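You operate a simulated robot arm through the tools that you are given. There is no shell and no other tool.

You run a simulated robot arm. Do the job below in one go: nothing can be reset, and whatever is moved stays where it is left.

TASK
Clamp the two-part mould and tighten bolts 1 and 3 to the card's torque.
Fine: fence up and locked first; one good run each; driver back in its holster and switched off. Set down upright: torque driver.

It is judged by the outcome, as a careful person would: the job done as asked, and still so three seconds after it is handed in. It fails if anything else is knocked over, pushed out of place, dropped, spilled or broken.

THE ROBOT
A 6-joint arm with a two-finger parallel gripper, fixed in place. Base frame: the origin is at the foot of the arm, x ahead of it, y to its left, z up; the work surface is at about z = 860. Units: mm, rad, N and s.
With the tool pointing down near the work surface it reaches from about 420 to 860 mm from the base axis. Its first joint turns from -2.007 to 2.007 rad. Payload 4.2 kg.
The TCP is the grasp point between the finger pads, 23 mm short of the fingertips. In the tool frame z runs along the fingers and y along their closing line. Largest opening 94 mm; finger width 38, thickness 10; the body of the gripper, 54 by 96 mm, starts 39 mm behind the TCP.
Orientation is that of the tool frame in the base frame, as a unit quaternion [x, y, z, w]. With the fingers straight down and closing along the base's y, the tool's x points along the base's -x, its y along +y and its z along -z.

THE INTERFACE
- The arm moves only by the tool arm_command. Its argument "plan" is a list of rows, each a list of 3 entries, a list of its own where there are three numbers: the finger opening in mm, from 0 to 94, then the shift along the tool's x, y, z in mm, then the turn, a rotation vector about the tool's x, y, z in rad. In form: [[gripper, [dx, dy, dz], [ax, ay, az]], ...]. A call has 1 to 20 rows; each row is the pose to reach, as a shift and turn from the pose commanded when the call began, along the tool's axes at that moment. Rows are played at 5 a second. More than 50 mm and 0.15 rad between two rows, or a gripper value outside its range, and nothing of the call is played. A pose out of reach is approached as far as the arm can. The call stops where the force on the tool passes 90 N (or 10 N more than at its start, if that is more) or the arm is blocked; 0.2 s more then pass. The fingers move at their own pace (about 108 mm/s each) and stop on an object; they squeeze with about 38 N. The grip force told is the motor's: it shows also when the fingers shut on nothing. Time passes only in rows, and 0.2 s behind the last, so rows that repeat a pose let the fingers close. It gives the time, the measured TCP pose, the force on the tool (base axes), the opening and the grip force at its end, in the units of the frame above (readings bear some noise), with the torque about the TCP (base axes, N m) and any sound that the robot's microphone picked up.
- Cameras (640 x 400 px; columns grow to the right, rows downward): "scene" is fixed at [218.4, -499.5, 1494.9]; the picture's right is [0.78, -0.63, 0.00], its down [-0.26, -0.32, -0.91] and it looks along [0.57, 0.71, -0.41] (base axes); focal length 370 px, centre (320, 200). "wrist" rides on the gripper at [86, 16, -74] in the tool frame; the picture's right is [-0.18, 0.98, 0.00], its down [-0.58, -0.11, -0.81] and it looks along [-0.79, -0.15, 0.59] (tool axes); focal length 243 px, centre (320, 200). There is no depth. A picture from a camera that has moved, and an enlarged one, comes with that camera's place and axes in the base frame and with its lens.
- grab_frame(camera): a new picture of that camera. No time passes.
- move_column(by): slides the trunk up (or, below 0, down) by that many mm; the arm rides with it, the base frame stays. It gives what a move gives, with no picture.
- inspect(camera, box): a new picture of the part [left, top, right, bottom] of that camera's present view, enlarged. No time passes.
- hand_in(): hands the job in; it is judged then, once.

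Places have to be worked out from the pictures, the camera data and where the tool is seen. Open the gripper and draw the arm clear of the work before you hand the job in, unless the task says otherwise.

The tools are called after "Emit:" by a JSON object that holds its "method" and its "body". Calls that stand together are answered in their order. arm_command: Moves the arm, as the interface text tells. Its arguments: {"type":"object","properties":{"plan":{"type":"array","items":{"type":"array"}}},"required":["plan"]} The other tools are called the same way: move_column (by) slides the trunk up or down; grab_frame (camera) takes a picture; inspect (camera, box) takes an enlarged picture of a part of a camera's view; hand_in () hands the job in.

At the start:

```text
t: 0.0
tool_pos: [543.9, 260.8, 1214.6]
ee_rot: [0.0, 1.0, 0.0, 0.0]
contact_force: [-0.7, -0.5, -0.6]
ft_torque: [-0.03, 0.04, 0.01]
opening: 93.9
gripper_force: 0.0
trunk travel left (down, up): [-850.0, 140.0]
```

scene: 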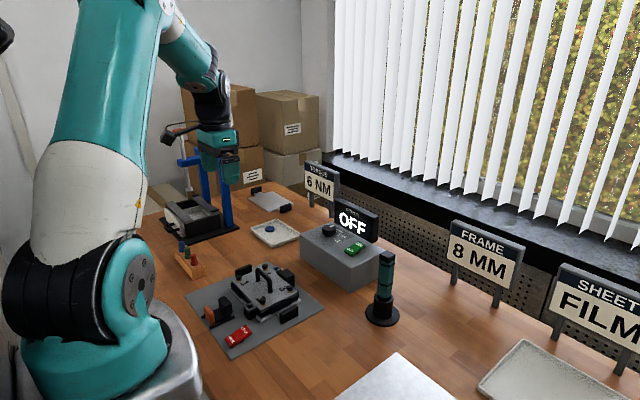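
wrist: 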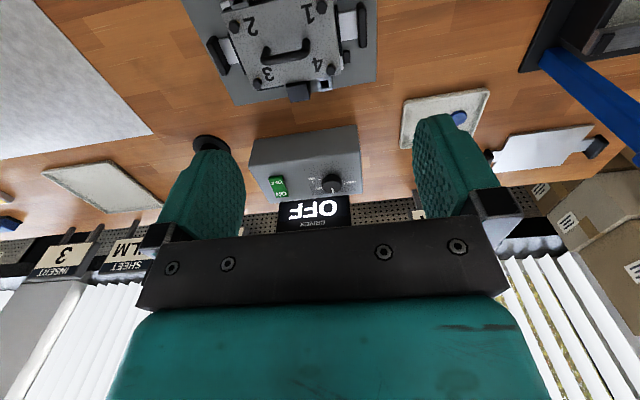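

I start by looking closely at the scene: mould, bolts, controller, driver, cards.

Emit:
{"method": "inspect", "body": {"camera": "scene", "box": [170, 240, 330, 360]}}

Emit:
{"method": "inspect", "body": {"camera": "scene", "box": [290, 150, 430, 340]}}

Emit:
{"method": "inspect", "body": {"camera": "scene", "box": [140, 120, 300, 250]}}

Emit:
{"method": "inspect", "body": {"camera": "wrist", "box": [170, 0, 410, 240]}}

Emit:
{"method": "inspect", "body": {"camera": "wrist", "box": [400, 0, 640, 240]}}

Emit:
{"method": "inspect", "body": {"camera": "scene", "box": [420, 200, 640, 400]}}

```text
3.33 times, centred on (250, 300) of scene
camera zoom: at [218.4, -499.5, 1494.9], right [0.78, -0.63, 0.0], down [-0.26, -0.32, -0.91], along [0.57, 0.71, -0.41], focal length 1235 px, centre (553, -133)
```

zoom: 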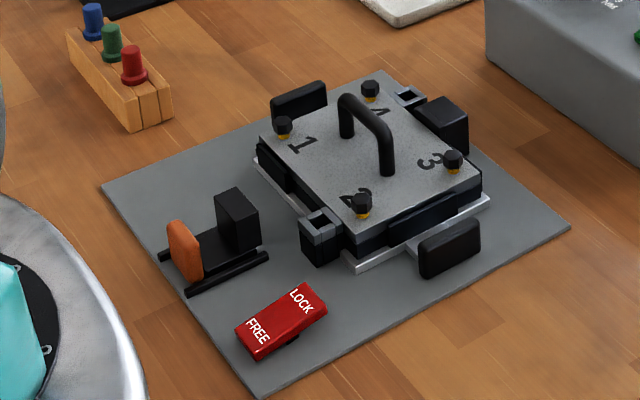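

```text
2.11 times, centred on (360, 245) of scene
camera zoom: at [218.4, -499.5, 1494.9], right [0.78, -0.63, 0.0], down [-0.26, -0.32, -0.91], along [0.57, 0.71, -0.41], focal length 780 px, centre (236, 105)
```

zoom: 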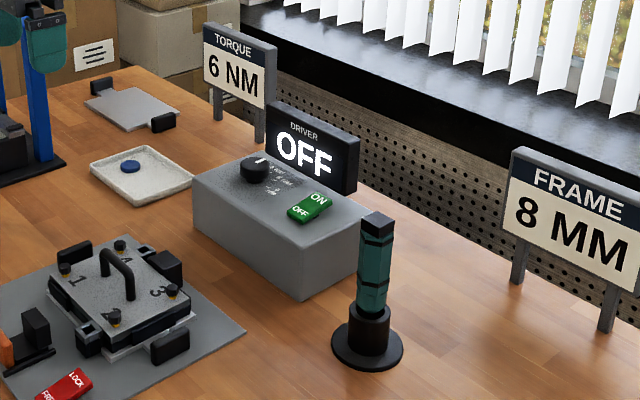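

```text
3.08 times, centred on (220, 185) of scene
camera zoom: at [218.4, -499.5, 1494.9], right [0.78, -0.63, 0.0], down [-0.26, -0.32, -0.91], along [0.57, 0.71, -0.41], focal length 1140 px, centre (628, 246)
```

zoom: 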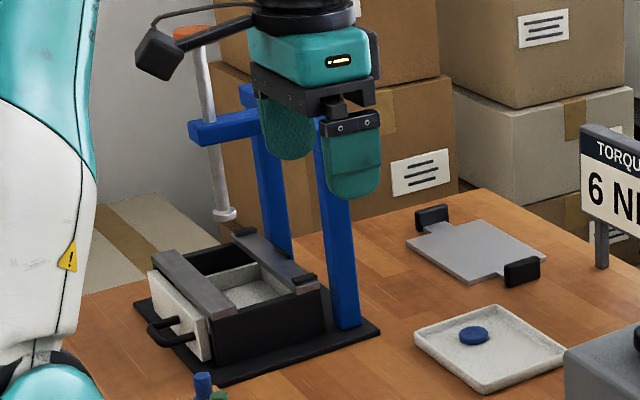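

```text
1.67 times, centred on (290, 120) of wrist
camera zoom: at [457.7, 277.1, 1289.6], right [0.18, 0.98, 0.0], down [0.58, -0.11, 0.81], along [0.79, -0.15, -0.59], focal length 404 px, centre (370, 333)
```

zoom: 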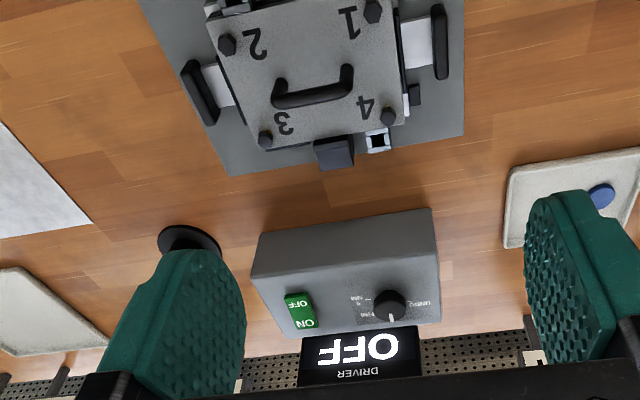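

```text
1.67 times, centred on (520, 120) of wrist
camera zoom: at [457.7, 277.1, 1289.6], right [0.18, 0.98, 0.0], down [0.58, -0.11, 0.81], along [0.79, -0.15, -0.59], focal length 404 px, centre (-13, 333)
```

zoom: 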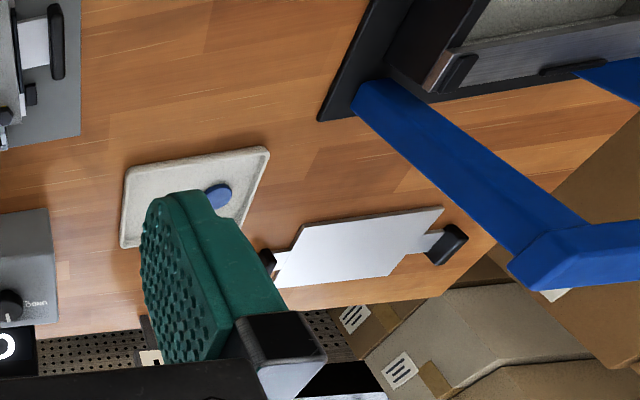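

```text
2.00 times, centred on (530, 300) of scene
camera zoom: at [218.4, -499.5, 1494.9], right [0.78, -0.63, 0.0], down [-0.26, -0.32, -0.91], along [0.57, 0.71, -0.41], focal length 741 px, centre (-100, 0)
```

zoom: 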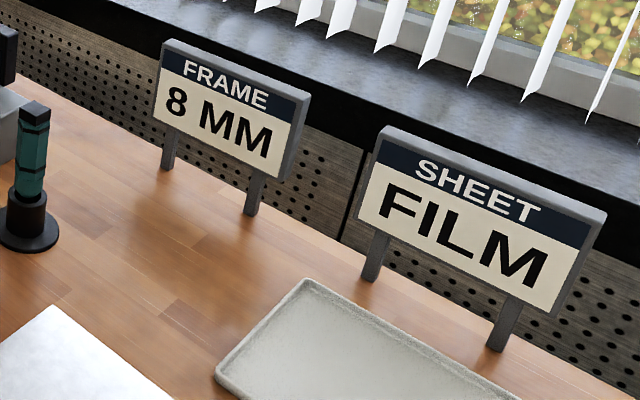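

The card for torque reads 6 NM. The mould is around (592, 200), with a fence slide (orange pad) and a red FREE/LOCK rocker on its robot side. I tilt the wrist to get a close look.

Emit:
{"method": "arm_command", "body": {"plan": [[94, [25, -20, 0], [0, 0.15, 0]], [94, [50, -40, 0], [0, 0.3, 0]], [94, [74, -60, 0], [0, 0.45, 0]], [94, [74, -60, 0], [0, 0.45, 0]]]}}

Emit:
{"method": "grab_frame", "body": {"camera": "wrist"}}

```text
t: 1.0
tool_pos: [467.8, 200.3, 1215.6]
ee_rot: [0.0, 0.975, 0.0, -0.224]
contact_force: [-1.0, 1.0, 0.5]
ft_torque: [-0.02, -0.02, 0.02]
opening: 93.9
gripper_force: 0.0
trunk travel left (down, up): [-850.0, 140.0]
```

```text
taken
camera wrist: at [422.7, 216.0, 1320.8], right [0.17, 0.98, -0.08], down [0.88, -0.11, 0.47], along [0.45, -0.15, -0.88], focal length 243 px, centre (320, 200)
```

wrist: 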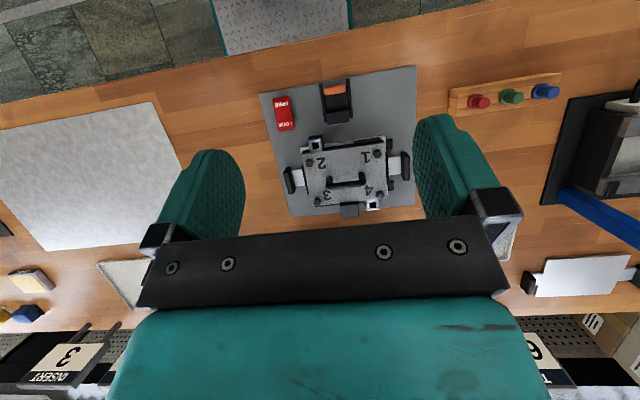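

Emit:
{"method": "inspect", "body": {"camera": "wrist", "box": [250, 60, 430, 230]}}

Emit:
{"method": "inspect", "body": {"camera": "wrist", "box": [260, 70, 360, 140]}}

Emit:
{"method": "inspect", "body": {"camera": "wrist", "box": [0, 80, 200, 390]}}

Emit:
{"method": "inspect", "body": {"camera": "wrist", "box": [430, 60, 640, 200]}}

```text
2.35 times, centred on (340, 145) of wrist
camera zoom: at [422.7, 216.0, 1320.8], right [0.17, 0.98, -0.08], down [0.88, -0.11, 0.47], along [0.45, -0.15, -0.88], focal length 571 px, centre (273, 329)
```

zoom: 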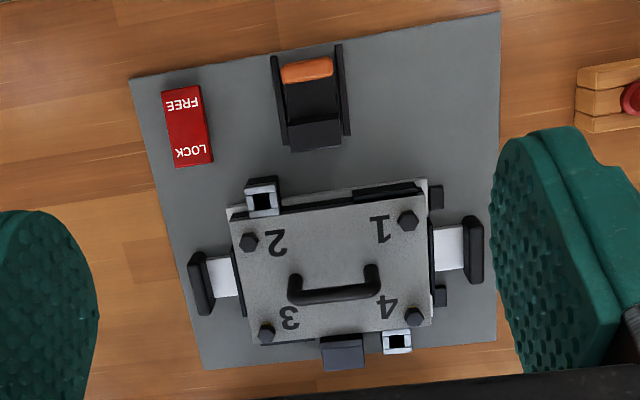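

```text
5.71 times, centred on (310, 105) of wrist
camera zoom: at [422.7, 216.0, 1320.8], right [0.17, 0.98, -0.08], down [0.88, -0.11, 0.47], along [0.45, -0.15, -0.88], focal length 1386 px, centre (377, 743)
```

zoom: 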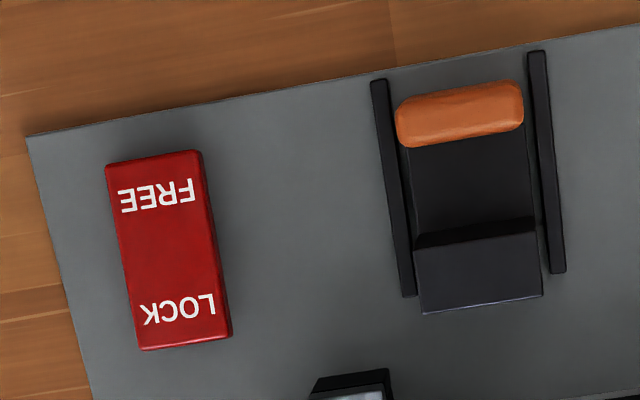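

```text
1.29 times, centred on (100, 235) of wrist
camera zoom: at [422.7, 216.0, 1320.8], right [0.17, 0.98, -0.08], down [0.88, -0.11, 0.47], along [0.45, -0.15, -0.88], focal length 313 px, centre (604, 155)
```

zoom: 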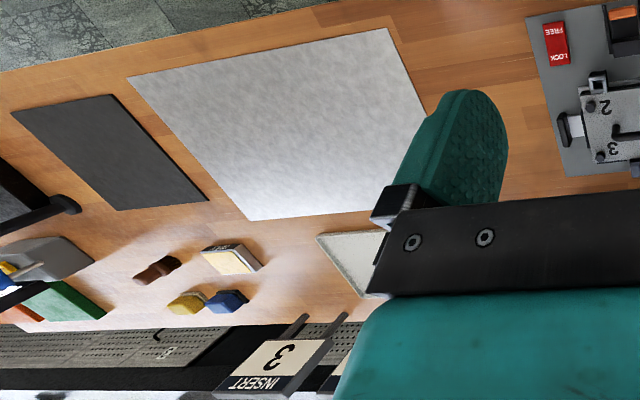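

```text
2.86 times, centred on (535, 130) of wrist
camera zoom: at [422.7, 216.0, 1320.8], right [0.17, 0.98, -0.08], down [0.88, -0.11, 0.47], along [0.45, -0.15, -0.88], focal length 693 px, centre (-294, 400)
```

zoom: 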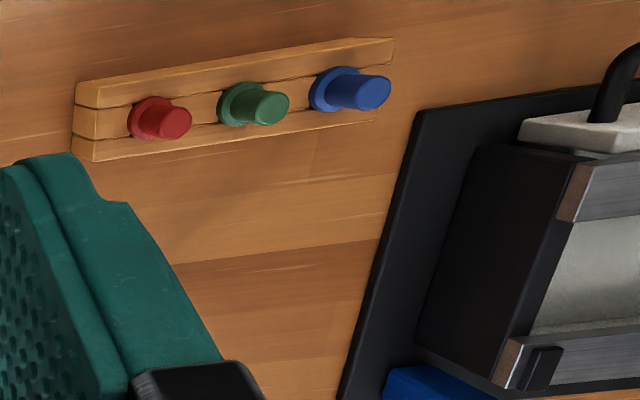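

The fence slides on rails toward the mould; the rocker appears tipped to FREE. Next I bring the camera over the controller to read the torque dial, staying high.

Emit:
{"method": "arm_command", "body": {"plan": [[94, [-39, 6, -4], [0, -0.09, 0]], [94, [-78, 12, -8], [0, -0.18, 0]], [94, [-117, 18, -12], [0, -0.27, 0]], [94, [-156, 24, -16], [0, -0.35, 0]], [94, [-193, 30, -20], [0, -0.35, 0]], [94, [-193, 30, -20], [0, -0.35, 0]]]}}

Emit:
{"method": "grab_frame", "body": {"camera": "wrist"}}

Emit:
{"method": "inspect", "body": {"camera": "wrist", "box": [240, 80, 420, 230]}}

```text
t: 2.4
tool_pos: [651.2, 228.9, 1151.6]
ee_rot: [-0.001, 0.999, 0.001, -0.05]
contact_force: [0.2, -0.5, 0.4]
ft_torque: [-0.02, 0.01, 0.03]
opening: 94.0
gripper_force: 0.0
trunk travel left (down, up): [-850.0, 140.0]
```

```text
taken
camera wrist: at [573.2, 245.4, 1234.9], right [0.18, 0.98, -0.02], down [0.66, -0.11, 0.74], along [0.73, -0.15, -0.67], focal length 243 px, centre (320, 200)
```

wrist: 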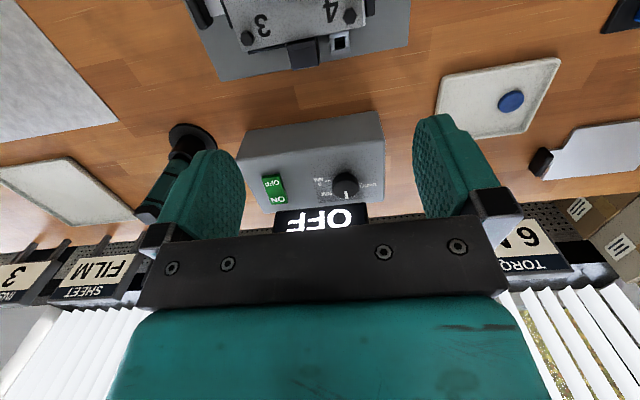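

```text
2.67 times, centred on (330, 155) of wrist
camera zoom: at [573.2, 245.4, 1234.9], right [0.18, 0.98, -0.02], down [0.66, -0.11, 0.74], along [0.73, -0.15, -0.67], focal length 647 px, centre (293, 320)
```

zoom: 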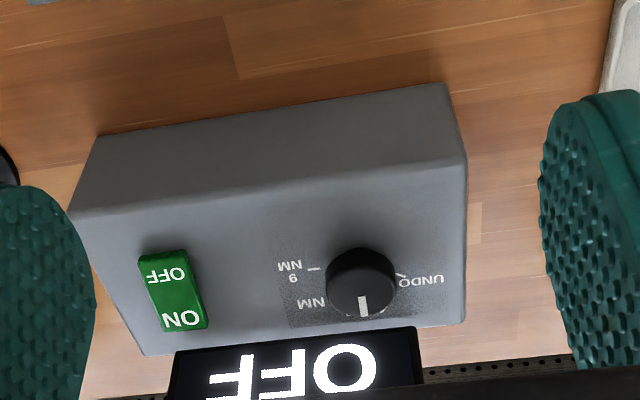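

Emit:
{"method": "inspect", "body": {"camera": "wrist", "box": [300, 160, 400, 220]}}

Emit:
{"method": "inspect", "body": {"camera": "scene", "box": [310, 205, 390, 265]}}

Emit:
{"method": "inspect", "body": {"camera": "wrist", "box": [255, 160, 315, 210]}}

```text
6.40 times, centred on (350, 190) of wrist
camera zoom: at [573.2, 245.4, 1234.9], right [0.18, 0.98, -0.02], down [0.66, -0.11, 0.74], along [0.73, -0.15, -0.67], focal length 1553 px, centre (128, 264)
```

zoom: 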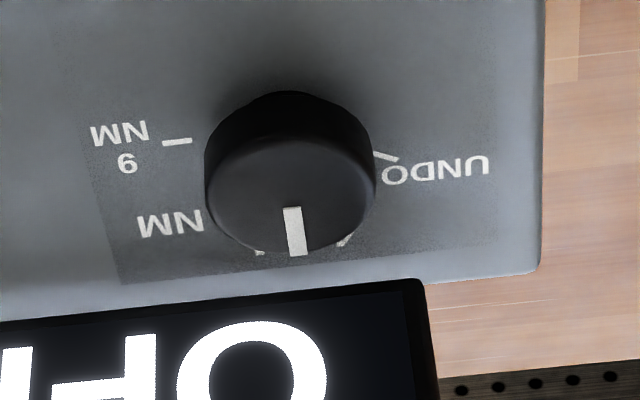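

```text
6.67 times, centred on (350, 235) of scene
camera zoom: at [218.4, -499.5, 1494.9], right [0.78, -0.63, 0.0], down [-0.26, -0.32, -0.91], along [0.57, 0.71, -0.41], focal length 2469 px, centre (120, -33)
```

zoom: 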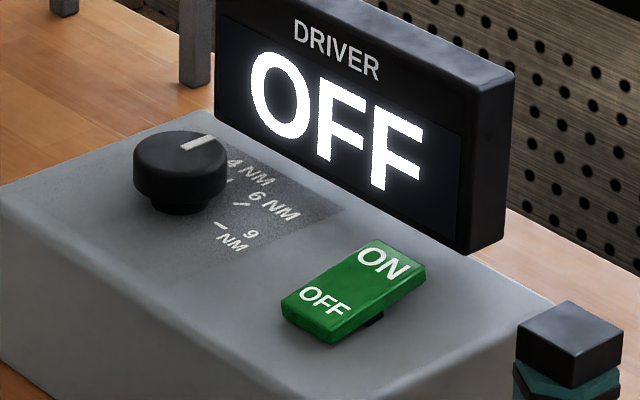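

```text
8.00 times, centred on (285, 185) of wrist
camera zoom: at [573.2, 245.4, 1234.9], right [0.18, 0.98, -0.02], down [0.66, -0.11, 0.74], along [0.73, -0.15, -0.67], focal length 1941 px, centre (600, 320)
```

zoom: 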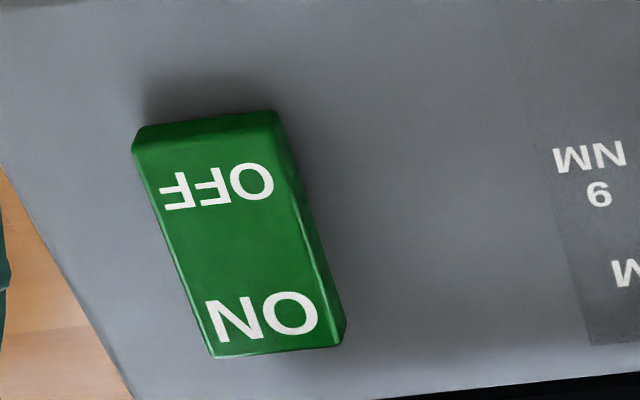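

The pointer stands near 12 o'clock and the labels are partly hidden by the knob. I move the camera more overhead of the dial to read every position.

Emit:
{"method": "arm_command", "body": {"plan": [[94, [-31, -5, -3], [0, 0.12, 0]], [94, [-62, -10, -6], [0, 0.24, 0]], [94, [-94, -15, -9], [0, 0.35, 0]], [94, [-94, -15, -9], [0, 0.35, 0]]]}}

Emit:
{"method": "grab_frame", "body": {"camera": "wrist"}}

```text
t: 3.4
tool_pos: [702.4, 205.5, 1149.2]
ee_rot: [0.0, 0.989, 0.0, -0.147]
contact_force: [0.4, 0.2, -0.2]
ft_torque: [-0.01, 0.02, 0.0]
opening: 94.0
gripper_force: 0.0
out of reach, approached as far as the arm can: row 2, 3, 4
trunk travel left (down, up): [-850.0, 140.0]
```

```text
taken
camera wrist: at [640.5, 221.1, 1245.9], right [0.18, 0.98, -0.06], down [0.79, -0.11, 0.6], along [0.59, -0.15, -0.8], focal length 243 px, centre (320, 200)
```

wrist: 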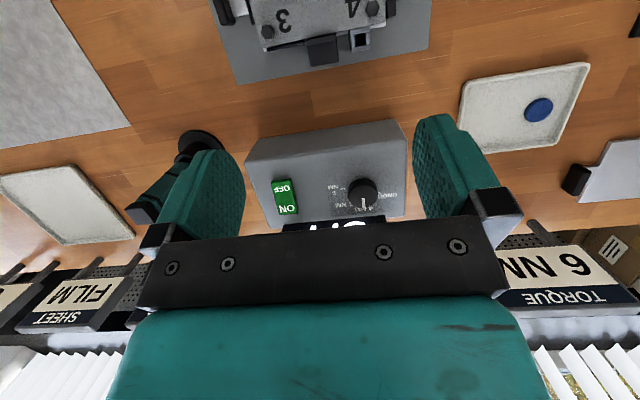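

Emit:
{"method": "inspect", "body": {"camera": "wrist", "box": [310, 160, 420, 225]}}

Emit:
{"method": "inspect", "body": {"camera": "wrist", "box": [240, 110, 420, 235]}}

```text
5.82 times, centred on (365, 192) of wrist
camera zoom: at [640.5, 221.1, 1245.9], right [0.18, 0.98, -0.06], down [0.79, -0.11, 0.6], along [0.59, -0.15, -0.8], focal length 1412 px, centre (58, 244)
```

zoom: 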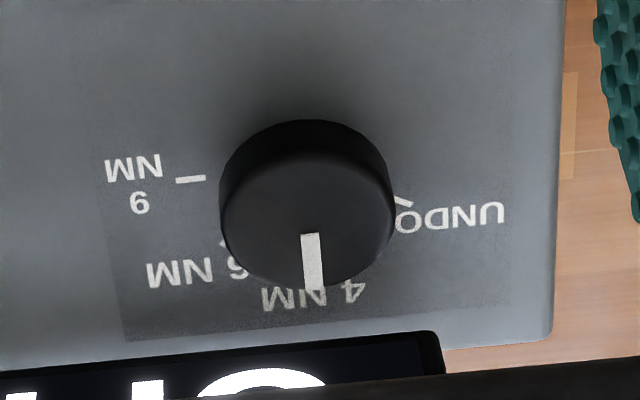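

```text
3.20 times, centred on (330, 172) of wrist
camera zoom: at [640.5, 221.1, 1245.9], right [0.18, 0.98, -0.06], down [0.79, -0.11, 0.6], along [0.59, -0.15, -0.8], focal length 776 px, centre (288, 288)
```

zoom: 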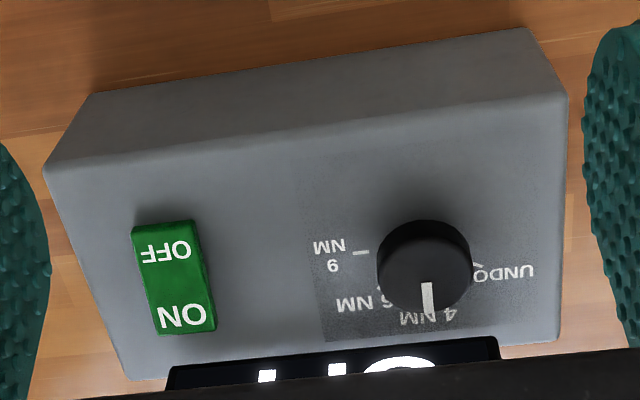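

The dial positions are UNDO, 4, 6 and 9 NM, and the pointer is on 4 NM, so it must go to 6. The fence rails run along x (y≈178 and 225) and the bolts are at about (559,261), (559,142), (639,142), (638,261), z≈910. I back the arm off toward the fence first, and check how the commanded pose carries over.

Emit:
{"method": "arm_command", "body": {"plan": [[94, [45, 0, 21], [0, -0.1, 0]], [94, [90, 0, 43], [0, -0.2, 0]], [94, [135, 0, 65], [0, -0.3, 0]], [94, [135, 0, 65], [0, -0.3, 0]]]}}

```text
t: 4.4
tool_pos: [551.2, 210.0, 1126.1]
ee_rot: [-0.001, 1.0, 0.0, 0.002]
contact_force: [0.2, 0.7, 0.6]
ft_torque: [-0.02, 0.0, -0.03]
opening: 94.1
gripper_force: 0.1
trunk travel left (down, up): [-850.0, 140.0]
```

The commanded pose follows the reached one. Now I go straight down-pointing, closed, above the space behind the fence handle at about (412, 201).

Emit:
{"method": "arm_command", "body": {"plan": [[60, [35, -2, 19], [0, 0, 0]], [20, [70, -5, 38], [0, 0, 0]], [0, [105, -7, 57], [0, 0, 0]], [0, [139, -9, 76], [0, 0, 0]], [0, [139, -9, 76], [0, 0, 0]]]}}

Emit:
{"method": "grab_frame", "body": {"camera": "wrist"}}

Emit:
{"method": "inspect", "body": {"camera": "scene", "box": [130, 190, 330, 360]}}

```text
t: 5.6
tool_pos: [413.0, 200.0, 1048.0]
ee_rot: [0.001, 1.0, 0.0, 0.003]
contact_force: [0.9, 0.4, 0.5]
ft_torque: [0.06, -0.04, -0.04]
opening: 0.2
gripper_force: 38.2
trunk travel left (down, up): [-850.0, 140.0]
```

```text
taken
camera wrist: at [327.0, 215.5, 1121.7], right [0.18, 0.98, 0.0], down [0.58, -0.11, 0.81], along [0.8, -0.15, -0.59], focal length 243 px, centre (320, 200)
```

wrist: 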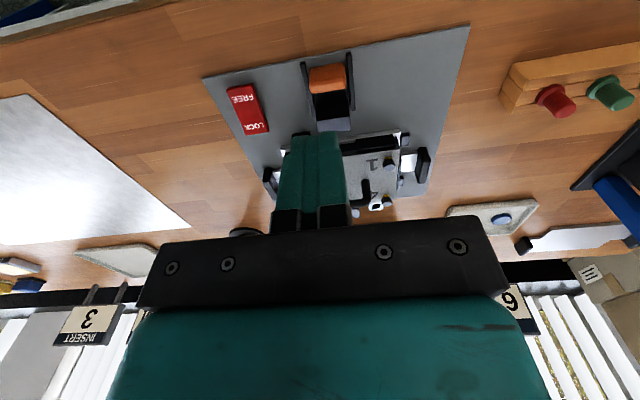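

```text
2.35 times, centred on (230, 275) of scene
camera zoom: at [218.4, -499.5, 1494.9], right [0.78, -0.63, 0.0], down [-0.26, -0.32, -0.91], along [0.57, 0.71, -0.41], focal length 872 px, centre (532, 24)
```

zoom: 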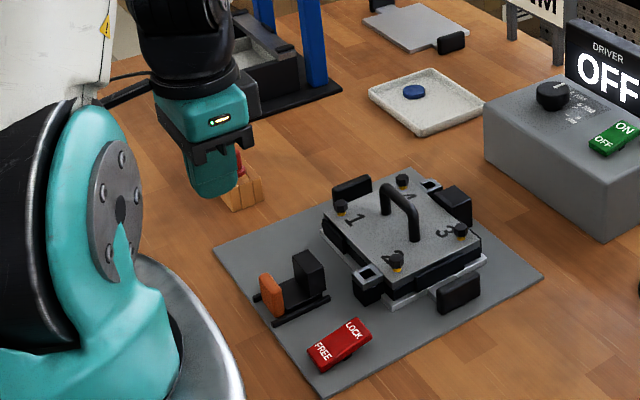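

Emit:
{"method": "inspect", "body": {"camera": "wrist", "box": [200, 30, 440, 190]}}

Emit:
{"method": "inspect", "body": {"camera": "scene", "box": [205, 270, 305, 350]}}

```text
2.50 times, centred on (320, 110) of wrist
camera zoom: at [327.0, 215.5, 1121.7], right [0.18, 0.98, 0.0], down [0.58, -0.11, 0.81], along [0.8, -0.15, -0.59], focal length 606 px, centre (320, 425)
```

zoom: 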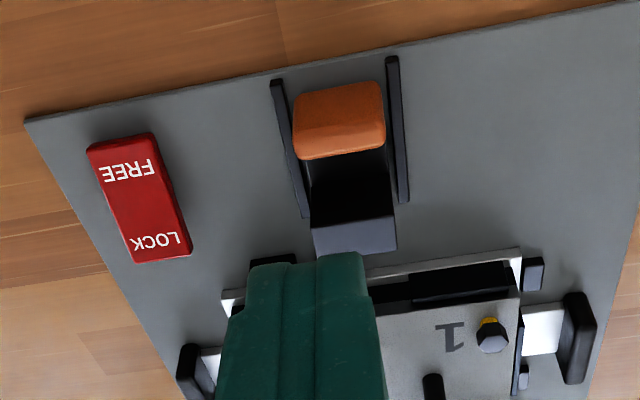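

```text
5.00 times, centred on (255, 310) of scene
camera zoom: at [218.4, -499.5, 1494.9], right [0.78, -0.63, 0.0], down [-0.26, -0.32, -0.91], along [0.57, 0.71, -0.41], focal length 1852 px, centre (645, -350)
```

zoom: 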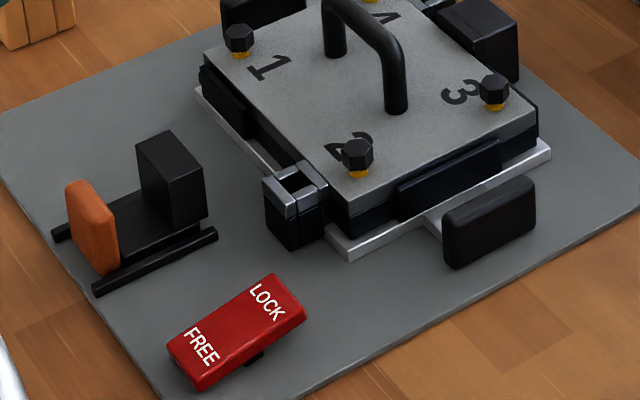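

Pad of the fence sits at x≈441–455, top z≈901, y≈201; the block end is at x≈500 and the mould's near edge at ≈539. I lower the closed fingers behind the pad to z≈900.

Emit:
{"method": "arm_command", "body": {"plan": [[0, [0, 1, 40], [0, 0, 0]], [0, [0, 1, 80], [0, 0, 0]], [0, [0, 1, 120], [0, 0, 0]], [0, [0, 1, 146], [0, 0, 0]], [0, [0, 1, 146], [0, 0, 0]]]}}

Emit:
{"method": "inspect", "body": {"camera": "scene", "box": [185, 240, 305, 350]}}

```text
t: 6.8
tool_pos: [415.6, 199.7, 897.6]
ee_rot: [0.0, 1.0, 0.0, 0.002]
contact_force: [-0.8, 0.1, 0.4]
ft_torque: [0.03, 0.01, 0.0]
opening: 0.0
gripper_force: 38.2
trunk travel left (down, up): [-850.0, 140.0]
```

```text
3.64 times, centred on (245, 295) of scene
camera zoom: at [218.4, -499.5, 1494.9], right [0.78, -0.63, 0.0], down [-0.26, -0.32, -0.91], along [0.57, 0.71, -0.41], focal length 1347 px, centre (593, -146)
```

zoom: 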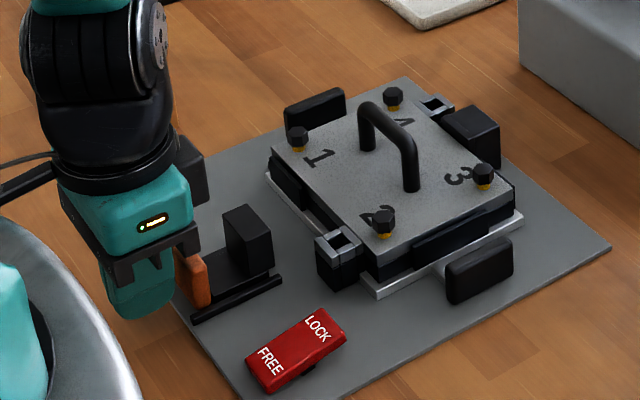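

Fingers stand just behind the pad. I push in +x in small rows and watch the force.

Emit:
{"method": "arm_command", "body": {"plan": [[0, [-6, 0, 0], [0, 0, 0]], [0, [-12, 0, 0], [0, 0, 0]], [0, [-18, 0, 0], [0, 0, 0]], [0, [-24, 0, 0], [0, 0, 0]], [0, [-30, 0, 0], [0, 0, 0]], [0, [-30, 0, 0], [0, 0, 0]]]}}

Emit:
{"method": "inspect", "body": {"camera": "scene", "box": [185, 240, 305, 350]}}

```text
t: 8.2
tool_pos: [446.3, 199.4, 900.5]
ee_rot: [0.0, 1.0, 0.001, 0.002]
contact_force: [-0.2, -0.9, -0.1]
ft_torque: [-0.01, -0.02, -0.02]
opening: 0.0
gripper_force: 37.6
trunk travel left (down, up): [-850.0, 140.0]
```

```text
3.64 times, centred on (245, 295) of scene
camera zoom: at [218.4, -499.5, 1494.9], right [0.78, -0.63, 0.0], down [-0.26, -0.32, -0.91], along [0.57, 0.71, -0.41], focal length 1347 px, centre (593, -146)
```

zoom: 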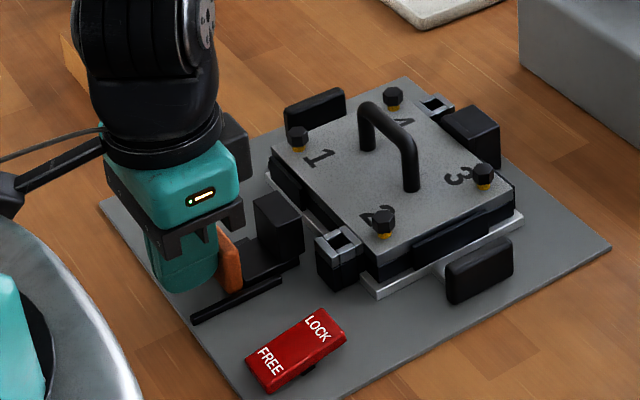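

The fence moves freely with the fingers. I continue with finer steps to meet the mould.

Emit:
{"method": "arm_command", "body": {"plan": [[0, [-3, 0, 0], [0, 0, 0]], [0, [-6, 0, 0], [0, 0, 0]], [0, [-9, 0, 0], [0, 0, 0]], [0, [-11, 0, 0], [0, 0, 0]], [0, [-11, 0, 0], [0, 0, 0]]]}}

Emit:
{"method": "inspect", "body": {"camera": "scene", "box": [215, 250, 305, 330]}}

```text
t: 9.4
tool_pos: [456.3, 200.3, 902.1]
ee_rot: [0.0, 1.0, -0.001, 0.002]
contact_force: [-1.4, 0.0, -0.4]
ft_torque: [0.03, -0.01, 0.04]
opening: 0.2
gripper_force: 37.5
trunk travel left (down, up): [-850.0, 140.0]
```

```text
5.00 times, centred on (260, 290) of scene
camera zoom: at [218.4, -499.5, 1494.9], right [0.78, -0.63, 0.0], down [-0.26, -0.32, -0.91], along [0.57, 0.71, -0.41], focal length 1852 px, centre (620, -250)
```

zoom: 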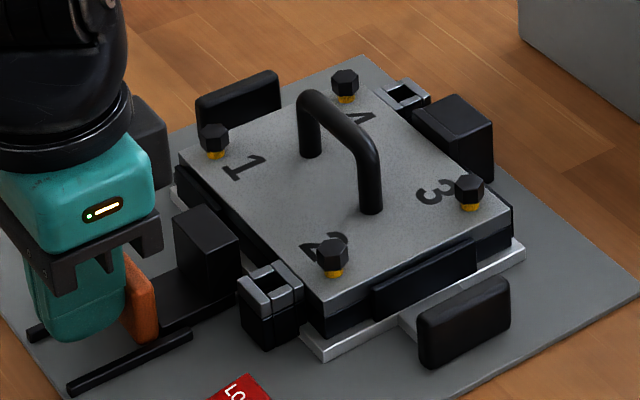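

Almost touching, force still near zero. I go on in 1.5 mm rows.

Emit:
{"method": "arm_command", "body": {"plan": [[0, [-1.5, 0, 0], [0, 0, 0]], [0, [-3, 0, 0], [0, 0, 0]], [0, [-4.5, 0, 0], [0, 0, 0]], [0, [-6, 0, 0], [0, 0, 0]], [0, [-6, 0, 0], [0, 0, 0]]]}}

Emit:
{"method": "inspect", "body": {"camera": "scene", "box": [215, 250, 305, 330]}}

```text
t: 10.6
tool_pos: [463.2, 199.9, 903.4]
ee_rot: [0.0, 1.0, 0.0, 0.003]
contact_force: [-0.2, 0.1, -1.3]
ft_torque: [0.01, 0.03, -0.03]
opening: 0.0
gripper_force: 38.2
trunk travel left (down, up): [-850.0, 140.0]
```

```text
5.00 times, centred on (260, 290) of scene
camera zoom: at [218.4, -499.5, 1494.9], right [0.78, -0.63, 0.0], down [-0.26, -0.32, -0.91], along [0.57, 0.71, -0.41], focal length 1852 px, centre (620, -250)
```

zoom: 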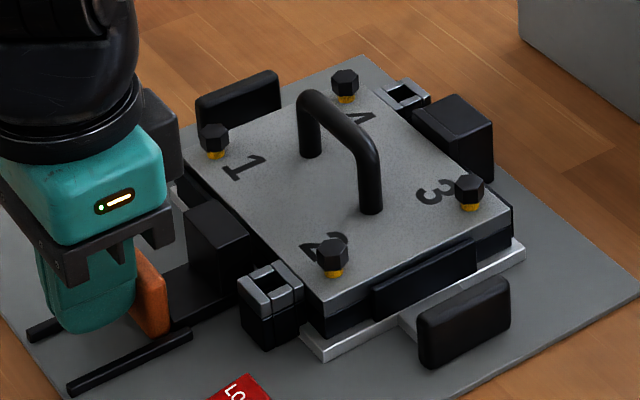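

Emit:
{"method": "arm_command", "body": {"plan": [[0, [-1.5, 0, 1], [0, 0, 0]], [0, [-3, 0, 2], [0, 0, 0]], [0, [-4.5, 0, 3], [0, 0, 0]], [0, [-6, 0, 3], [0, 0, 0]], [0, [-6, 0, 3], [0, 0, 0]]]}}

Emit:
{"method": "inspect", "body": {"camera": "scene", "box": [215, 250, 305, 330]}}

```text
t: 11.8
tool_pos: [469.5, 201.6, 901.1]
ee_rot: [0.0, 1.0, 0.0, 0.004]
contact_force: [-2.0, -4.0, 35.3]
ft_torque: [-0.29, -0.6, -0.05]
opening: 0.0
gripper_force: 38.0
trunk travel left (down, up): [-850.0, 140.0]
```

```text
5.00 times, centred on (260, 290) of scene
camera zoom: at [218.4, -499.5, 1494.9], right [0.78, -0.63, 0.0], down [-0.26, -0.32, -0.91], along [0.57, 0.71, -0.41], focal length 1852 px, centre (620, -250)
```

zoom: 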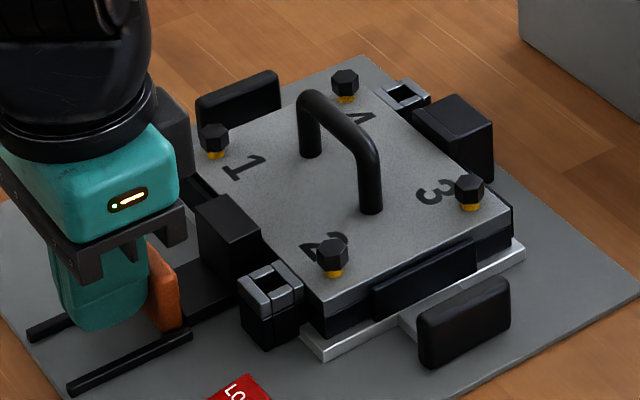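

The upward 35 N shows the fingertips touching the base under the fence, so I rise 5 mm and then keep pushing gently forward.

Emit:
{"method": "arm_command", "body": {"plan": [[0, [0, -1, -3], [0, 0, 0]], [0, [0, -1, -6], [0, 0, 0]], [0, [-1, -1, -6], [0, 0, 0]], [0, [-2, -1, -6], [0, 0, 0]], [0, [-2, -1, -6], [0, 0, 0]]]}}

Emit:
{"method": "inspect", "body": {"camera": "scene", "box": [215, 250, 305, 330]}}

```text
t: 13.0
tool_pos: [469.1, 199.1, 906.1]
ee_rot: [-0.001, 1.0, -0.002, -0.001]
contact_force: [-19.4, -0.5, -6.7]
ft_torque: [0.03, 0.32, -0.07]
opening: 0.1
gripper_force: 38.0
trunk travel left (down, up): [-850.0, 140.0]
```

```text
5.00 times, centred on (260, 290) of scene
camera zoom: at [218.4, -499.5, 1494.9], right [0.78, -0.63, 0.0], down [-0.26, -0.32, -0.91], along [0.57, 0.71, -0.41], focal length 1852 px, centre (620, -250)
```

zoom: 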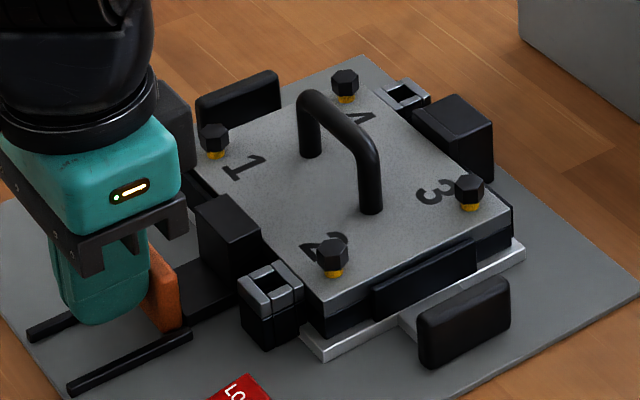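

Now a −19 N reaction builds up: the fence bears against the mould. I push a little further to seat it firmly.

Emit:
{"method": "arm_command", "body": {"plan": [[0, [-1, 0, 0], [0, 0, 0]], [0, [-2, 0, 0], [0, 0, 0]], [0, [-2, 0, 0], [0, 0, 0]]]}}

Emit:
{"method": "inspect", "body": {"camera": "scene", "box": [215, 250, 305, 330]}}

```text
t: 13.8
tool_pos: [469.0, 198.5, 905.6]
ee_rot: [-0.001, 1.0, -0.002, -0.002]
contact_force: [-36.8, -6.6, -2.1]
ft_torque: [-0.41, 0.4, -0.16]
opening: 0.2
gripper_force: 37.8
trunk travel left (down, up): [-850.0, 140.0]
```

```text
5.00 times, centred on (260, 290) of scene
camera zoom: at [218.4, -499.5, 1494.9], right [0.78, -0.63, 0.0], down [-0.26, -0.32, -0.91], along [0.57, 0.71, -0.41], focal length 1852 px, centre (620, -250)
```

zoom: 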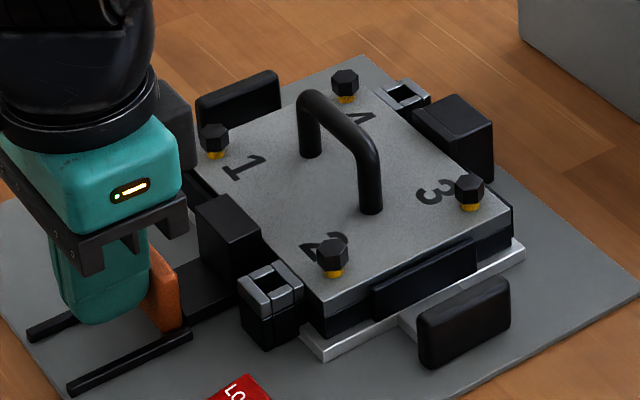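

The fence is hard against the mould (−37 N, no more travel). I back off, rise, and go above the LOCK end of the rocker at about (494, 109).

Emit:
{"method": "arm_command", "body": {"plan": [[0, [6, 0, 0], [0, 0, 0]], [0, [14, 0, 0], [0, 0, 0]], [0, [14, 0, -35], [0, 0, 0]], [0, [14, 0, -70], [0, 0, 0]], [0, [0, -30, -70], [0, 0, 0]], [0, [-12, -60, -70], [0, 0, 0]], [0, [-25, -89, -70], [0, 0, 0]], [0, [-25, -89, -40], [0, 0, 0]], [0, [-25, -89, -40], [0, 0, 0]]]}}

Emit:
{"method": "inspect", "body": {"camera": "scene", "box": [185, 240, 305, 350]}}

Emit:
{"method": "grab_frame", "body": {"camera": "wrist"}}

```text
t: 15.8
tool_pos: [497.6, 108.1, 948.0]
ee_rot: [0.0, 1.0, 0.0, 0.003]
contact_force: [-1.1, 0.5, 0.0]
ft_torque: [0.01, 0.0, 0.01]
opening: 0.0
gripper_force: 37.5
trunk travel left (down, up): [-850.0, 140.0]
```

```text
3.64 times, centred on (245, 295) of scene
camera zoom: at [218.4, -499.5, 1494.9], right [0.78, -0.63, 0.0], down [-0.26, -0.32, -0.91], along [0.57, 0.71, -0.41], focal length 1347 px, centre (593, -146)
```

zoom: 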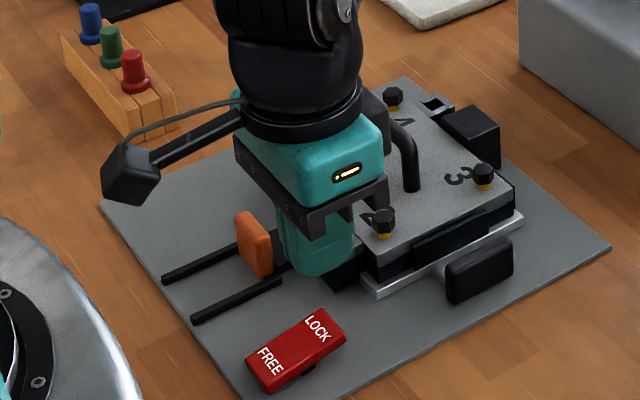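

```text
taken
camera wrist: at [411.7, 125.1, 1022.9], right [0.18, 0.98, 0.0], down [0.58, -0.11, 0.81], along [0.8, -0.15, -0.59], focal length 243 px, centre (320, 200)
```

wrist: 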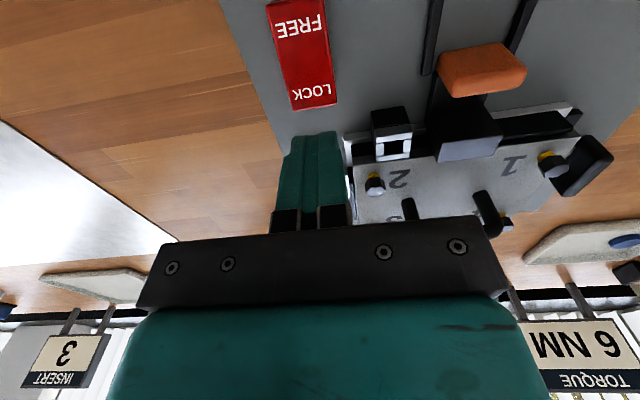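

The tip lines up with the outer part of LOCK; I shift back 4 mm and lower until it touches and tips the rocker.

Emit:
{"method": "arm_command", "body": {"plan": [[0, [4, 1, 15], [0, 0, 0]], [0, [4, 1, 28], [0, 0, 0]], [0, [4, 1, 31], [0, 0, 0]], [0, [4, 1, 34], [0, 0, 0]], [0, [4, 1, 37], [0, 0, 0]], [0, [4, 1, 40], [0, 0, 0]]]}}

Emit:
{"method": "inspect", "body": {"camera": "scene", "box": [205, 270, 305, 350]}}

```text
t: 17.2
tool_pos: [493.8, 111.3, 906.2]
ee_rot: [0.001, 1.0, -0.001, 0.003]
contact_force: [0.2, 0.4, -0.3]
ft_torque: [-0.01, -0.02, 0.04]
opening: 0.0
gripper_force: 37.7
trunk travel left (down, up): [-850.0, 140.0]
```

```text
5.00 times, centred on (255, 310) of scene
camera zoom: at [218.4, -499.5, 1494.9], right [0.78, -0.63, 0.0], down [-0.26, -0.32, -0.91], along [0.57, 0.71, -0.41], focal length 1852 px, centre (645, -350)
```

zoom: 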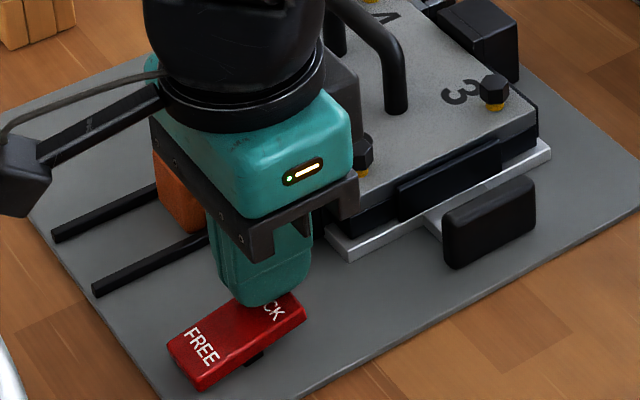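

No contact yet; I keep lowering in small rows.

Emit:
{"method": "arm_command", "body": {"plan": [[0, [0, 0, 2], [0, 0, 0]], [0, [0, 0, 4], [0, 0, 0]], [0, [0, 0, 6], [0, 0, 0]], [0, [0, 0, 8], [0, 0, 0]]]}}

Emit:
{"method": "inspect", "body": {"camera": "scene", "box": [205, 270, 305, 350]}}

```text
t: 18.2
tool_pos: [494.0, 110.4, 901.5]
ee_rot: [-0.001, 1.0, 0.001, 0.005]
contact_force: [3.4, -9.1, 72.7]
ft_torque: [-0.13, 1.29, 0.32]
opening: 0.0
gripper_force: 37.9
trunk travel left (down, up): [-850.0, 140.0]
```

```text
5.00 times, centred on (255, 310) of scene
camera zoom: at [218.4, -499.5, 1494.9], right [0.78, -0.63, 0.0], down [-0.26, -0.32, -0.91], along [0.57, 0.71, -0.41], focal length 1852 px, centre (645, -350)
```

zoom: 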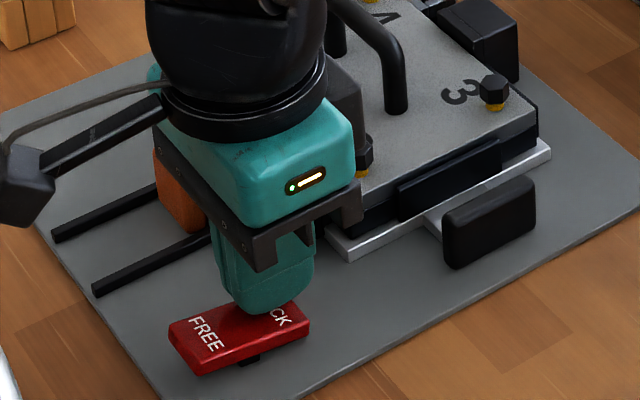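

Force reached 73 N and the rocker tipped. I raise straight up and look at its state.

Emit:
{"method": "arm_command", "body": {"plan": [[0, [0, 0, -10], [0, 0, 0]], [0, [0, 0, -45], [0, 0, 0]], [0, [0, 0, -90], [0, 0, 0]], [0, [30, 0, -130], [0, 0, 0]], [0, [30, 0, -130], [0, 0, 0]]]}}

Emit:
{"method": "inspect", "body": {"camera": "scene", "box": [205, 270, 305, 350]}}

Emit:
{"method": "grab_frame", "body": {"camera": "wrist"}}

```text
t: 19.4
tool_pos: [463.2, 114.5, 1031.0]
ee_rot: [0.0, 1.0, -0.001, 0.002]
contact_force: [-0.4, -0.3, -1.3]
ft_torque: [0.01, 0.02, -0.01]
opening: 0.0
gripper_force: 38.2
trunk travel left (down, up): [-850.0, 140.0]
```

```text
5.00 times, centred on (255, 310) of scene
camera zoom: at [218.4, -499.5, 1494.9], right [0.78, -0.63, 0.0], down [-0.26, -0.32, -0.91], along [0.57, 0.71, -0.41], focal length 1852 px, centre (645, -350)
```

zoom: 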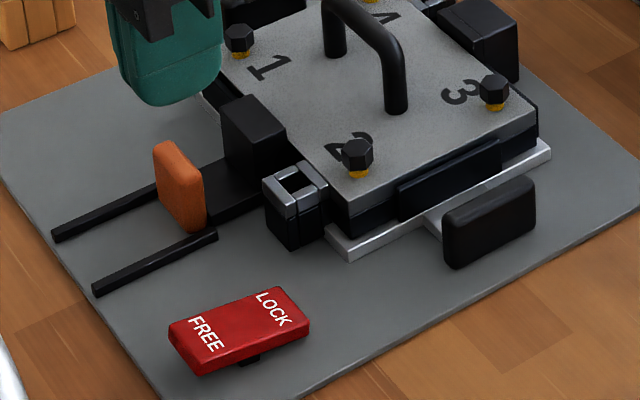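

```text
taken
camera wrist: at [377.1, 130.2, 1104.7], right [0.18, 0.98, 0.0], down [0.58, -0.11, 0.81], along [0.8, -0.15, -0.59], focal length 243 px, centre (320, 200)
```

wrist: 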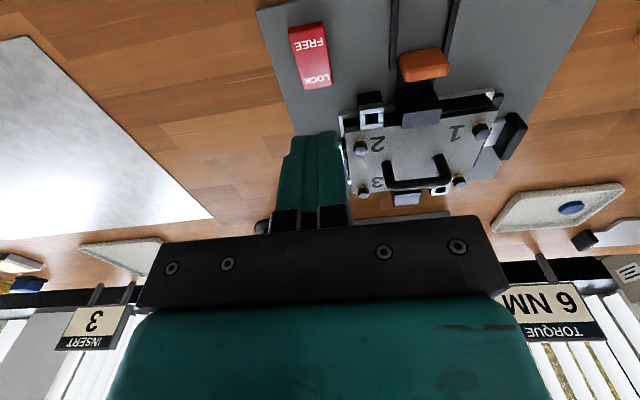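

The rocker is now tipped to LOCK. I check the fence contact from the wrist view.

Emit:
{"method": "inspect", "body": {"camera": "wrist", "box": [280, 10, 530, 210]}}

Emit:
{"method": "inspect", "body": {"camera": "scene", "box": [340, 230, 430, 340]}}

```text
2.00 times, centred on (405, 110) of wrist
camera zoom: at [377.1, 130.2, 1104.7], right [0.18, 0.98, 0.0], down [0.58, -0.11, 0.81], along [0.8, -0.15, -0.59], focal length 485 px, centre (150, 380)
```

zoom: 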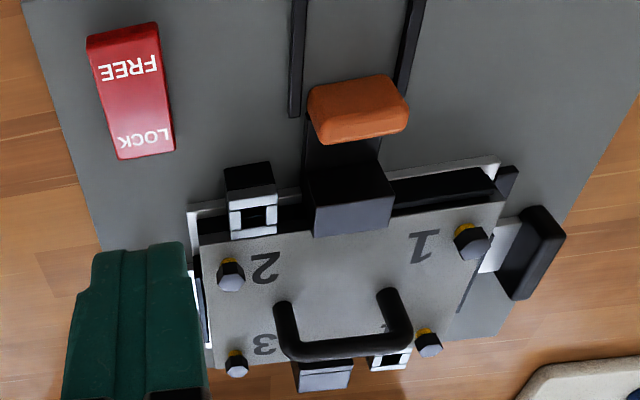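

```text
3.64 times, centred on (385, 285) of scene
camera zoom: at [218.4, -499.5, 1494.9], right [0.78, -0.63, 0.0], down [-0.26, -0.32, -0.91], along [0.57, 0.71, -0.41], focal length 1347 px, centre (84, -109)
```

zoom: 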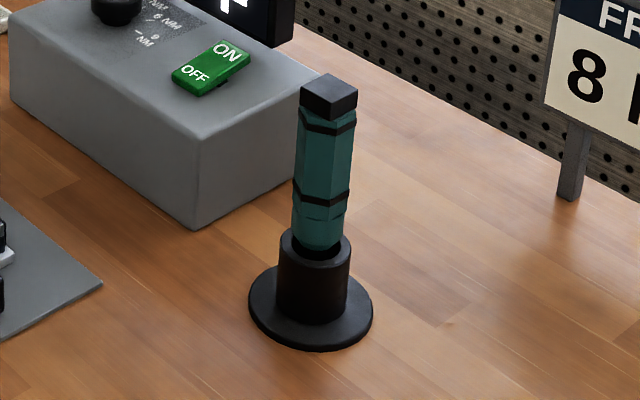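

The fence block is tight on the mould and LOCK is down. Next is the dial at roughly (838, 229, 975), near the reach limit, so I raise the trunk to gain reach.

Emit:
{"method": "move_column", "body": {"by": 120}}

```text
t: 20.9
tool_pos: [463.1, 114.8, 1149.7]
ee_rot: [0.0, 1.0, -0.001, 0.003]
contact_force: [0.7, -0.1, -0.4]
ft_torque: [0.0, 0.02, 0.0]
opening: 0.0
gripper_force: 37.7
trunk travel left (down, up): [-970.0, 20.0]
```

I travel at height toward the controller and take a picture on the way.

Emit:
{"method": "arm_command", "body": {"plan": [[20, [-45, 19, 8], [0, 0, 0]], [40, [-90, 38, 16], [0, 0, 0]], [60, [-135, 57, 24], [0, 0, 0]], [70, [-180, 76, 32], [0, 0, 0]], [70, [-225, 95, 40], [0, 0, 0]], [70, [-257, 110, 50], [0, 0, 0]], [70, [-257, 110, 50], [0, 0, 0]]]}}

Emit:
{"method": "grab_frame", "body": {"camera": "wrist"}}

Emit:
{"method": "inspect", "body": {"camera": "wrist", "box": [240, 60, 420, 230]}}

```text
t: 22.5
tool_pos: [720.0, 224.7, 1101.6]
ee_rot: [-0.001, 1.0, 0.0, 0.002]
contact_force: [-0.8, 0.7, 0.1]
ft_torque: [0.0, -0.02, -0.02]
opening: 70.1
gripper_force: 0.0
trunk travel left (down, up): [-970.0, 20.0]
```

```text
taken
camera wrist: at [634.1, 241.5, 1177.2], right [0.18, 0.98, 0.0], down [0.58, -0.11, 0.81], along [0.79, -0.15, -0.59], focal length 243 px, centre (320, 200)
```

wrist: 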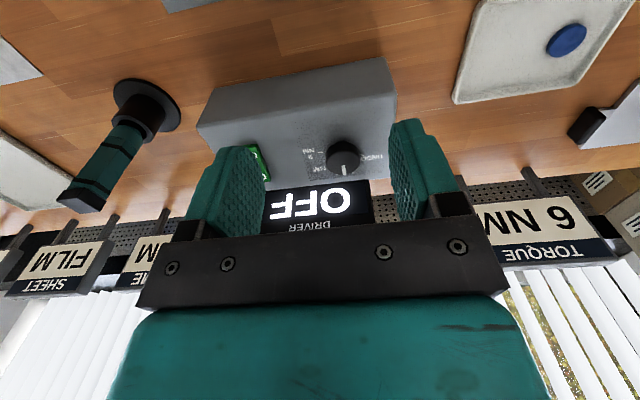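

```text
2.35 times, centred on (330, 145) of wrist
camera zoom: at [634.1, 241.5, 1177.2], right [0.18, 0.98, 0.0], down [0.58, -0.11, 0.81], along [0.79, -0.15, -0.59], focal length 571 px, centre (296, 329)
```

zoom: 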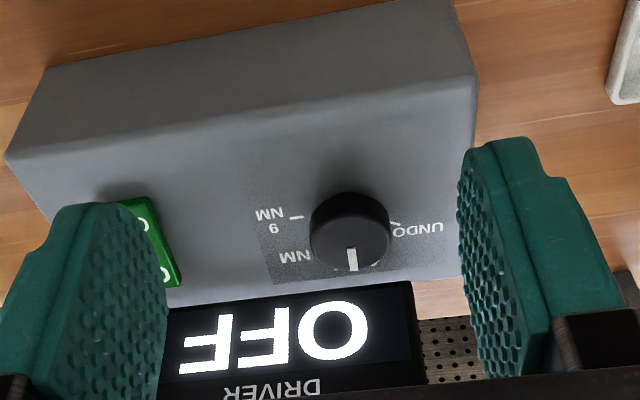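

From the ticks I get the dial centre at about (842.6, 232), panel z≈950, with UNDO at −60°, 4 at 0°, 6 at 45° clockwise, 9 at 90°. I move above it to see whether a straight-down pose is reachable.

Emit:
{"method": "arm_command", "body": {"plan": [[70, [-40, 2, 10], [0, 0, 0]], [70, [-80, 4, 30], [0, 0, 0]], [70, [-110, 6, 50], [0, 0, 0]], [70, [-122, 7, 70], [0, 0, 0]], [70, [-122, 7, 70], [0, 0, 0]]]}}

Emit:
{"method": "grab_frame", "body": {"camera": "wrist"}}

Emit:
{"method": "inspect", "body": {"camera": "scene", "box": [290, 160, 410, 270]}}

```text
t: 23.7
tool_pos: [800.0, 211.2, 1052.6]
ee_rot: [0.0, 1.0, -0.001, 0.003]
contact_force: [0.5, 0.3, -0.3]
ft_torque: [0.01, 0.02, 0.0]
opening: 70.1
gripper_force: 0.0
out of reach, approached as far as the arm can: row 2, 3, 4, 5
trunk travel left (down, up): [-970.0, 20.0]
```

```text
taken
camera wrist: at [713.5, 226.0, 1127.3], right [0.18, 0.98, 0.0], down [0.58, -0.11, 0.81], along [0.8, -0.15, -0.59], focal length 243 px, centre (320, 200)
```

wrist: 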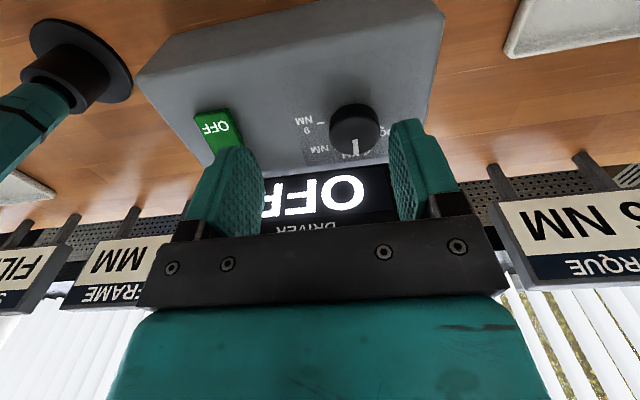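

```text
3.64 times, centred on (350, 215) of scene
camera zoom: at [218.4, -499.5, 1494.9], right [0.78, -0.63, 0.0], down [-0.26, -0.32, -0.91], along [0.57, 0.71, -0.41], focal length 1347 px, centre (211, 146)
```

zoom: 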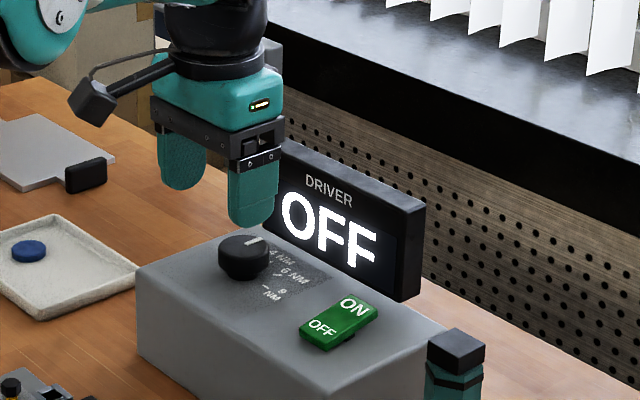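

The straight-down pose fell about 45 mm short, with the error pointing outward and downward, so the shoulder seems to sit above the wrist. I back off and rise, then return the trunk to test the reach from lower down.

Emit:
{"method": "arm_command", "body": {"plan": [[70, [30, 5, -40], [0, 0, 0]], [70, [40, 10, -80], [0, 0, 0]], [70, [40, 15, -120], [0, 0, 0]], [70, [40, 15, -120], [0, 0, 0]]]}}

Emit:
{"method": "move_column", "body": {"by": -120}}

```text
refused: row 1 steps farther than a row can; nothing moved
```

```text
t: 24.9
tool_pos: [803.9, 212.9, 968.9]
ee_rot: [0.002, 1.0, 0.003, 0.011]
contact_force: [-10.6, -3.9, 28.3]
ft_torque: [-1.16, 0.78, -0.41]
opening: 71.9
gripper_force: 2.2
trunk travel left (down, up): [-868.0, 122.0]
stopped: the force on the tool passed its limit at 115 N (the readings are from after the stop); the commanded pose is now the measured one
```

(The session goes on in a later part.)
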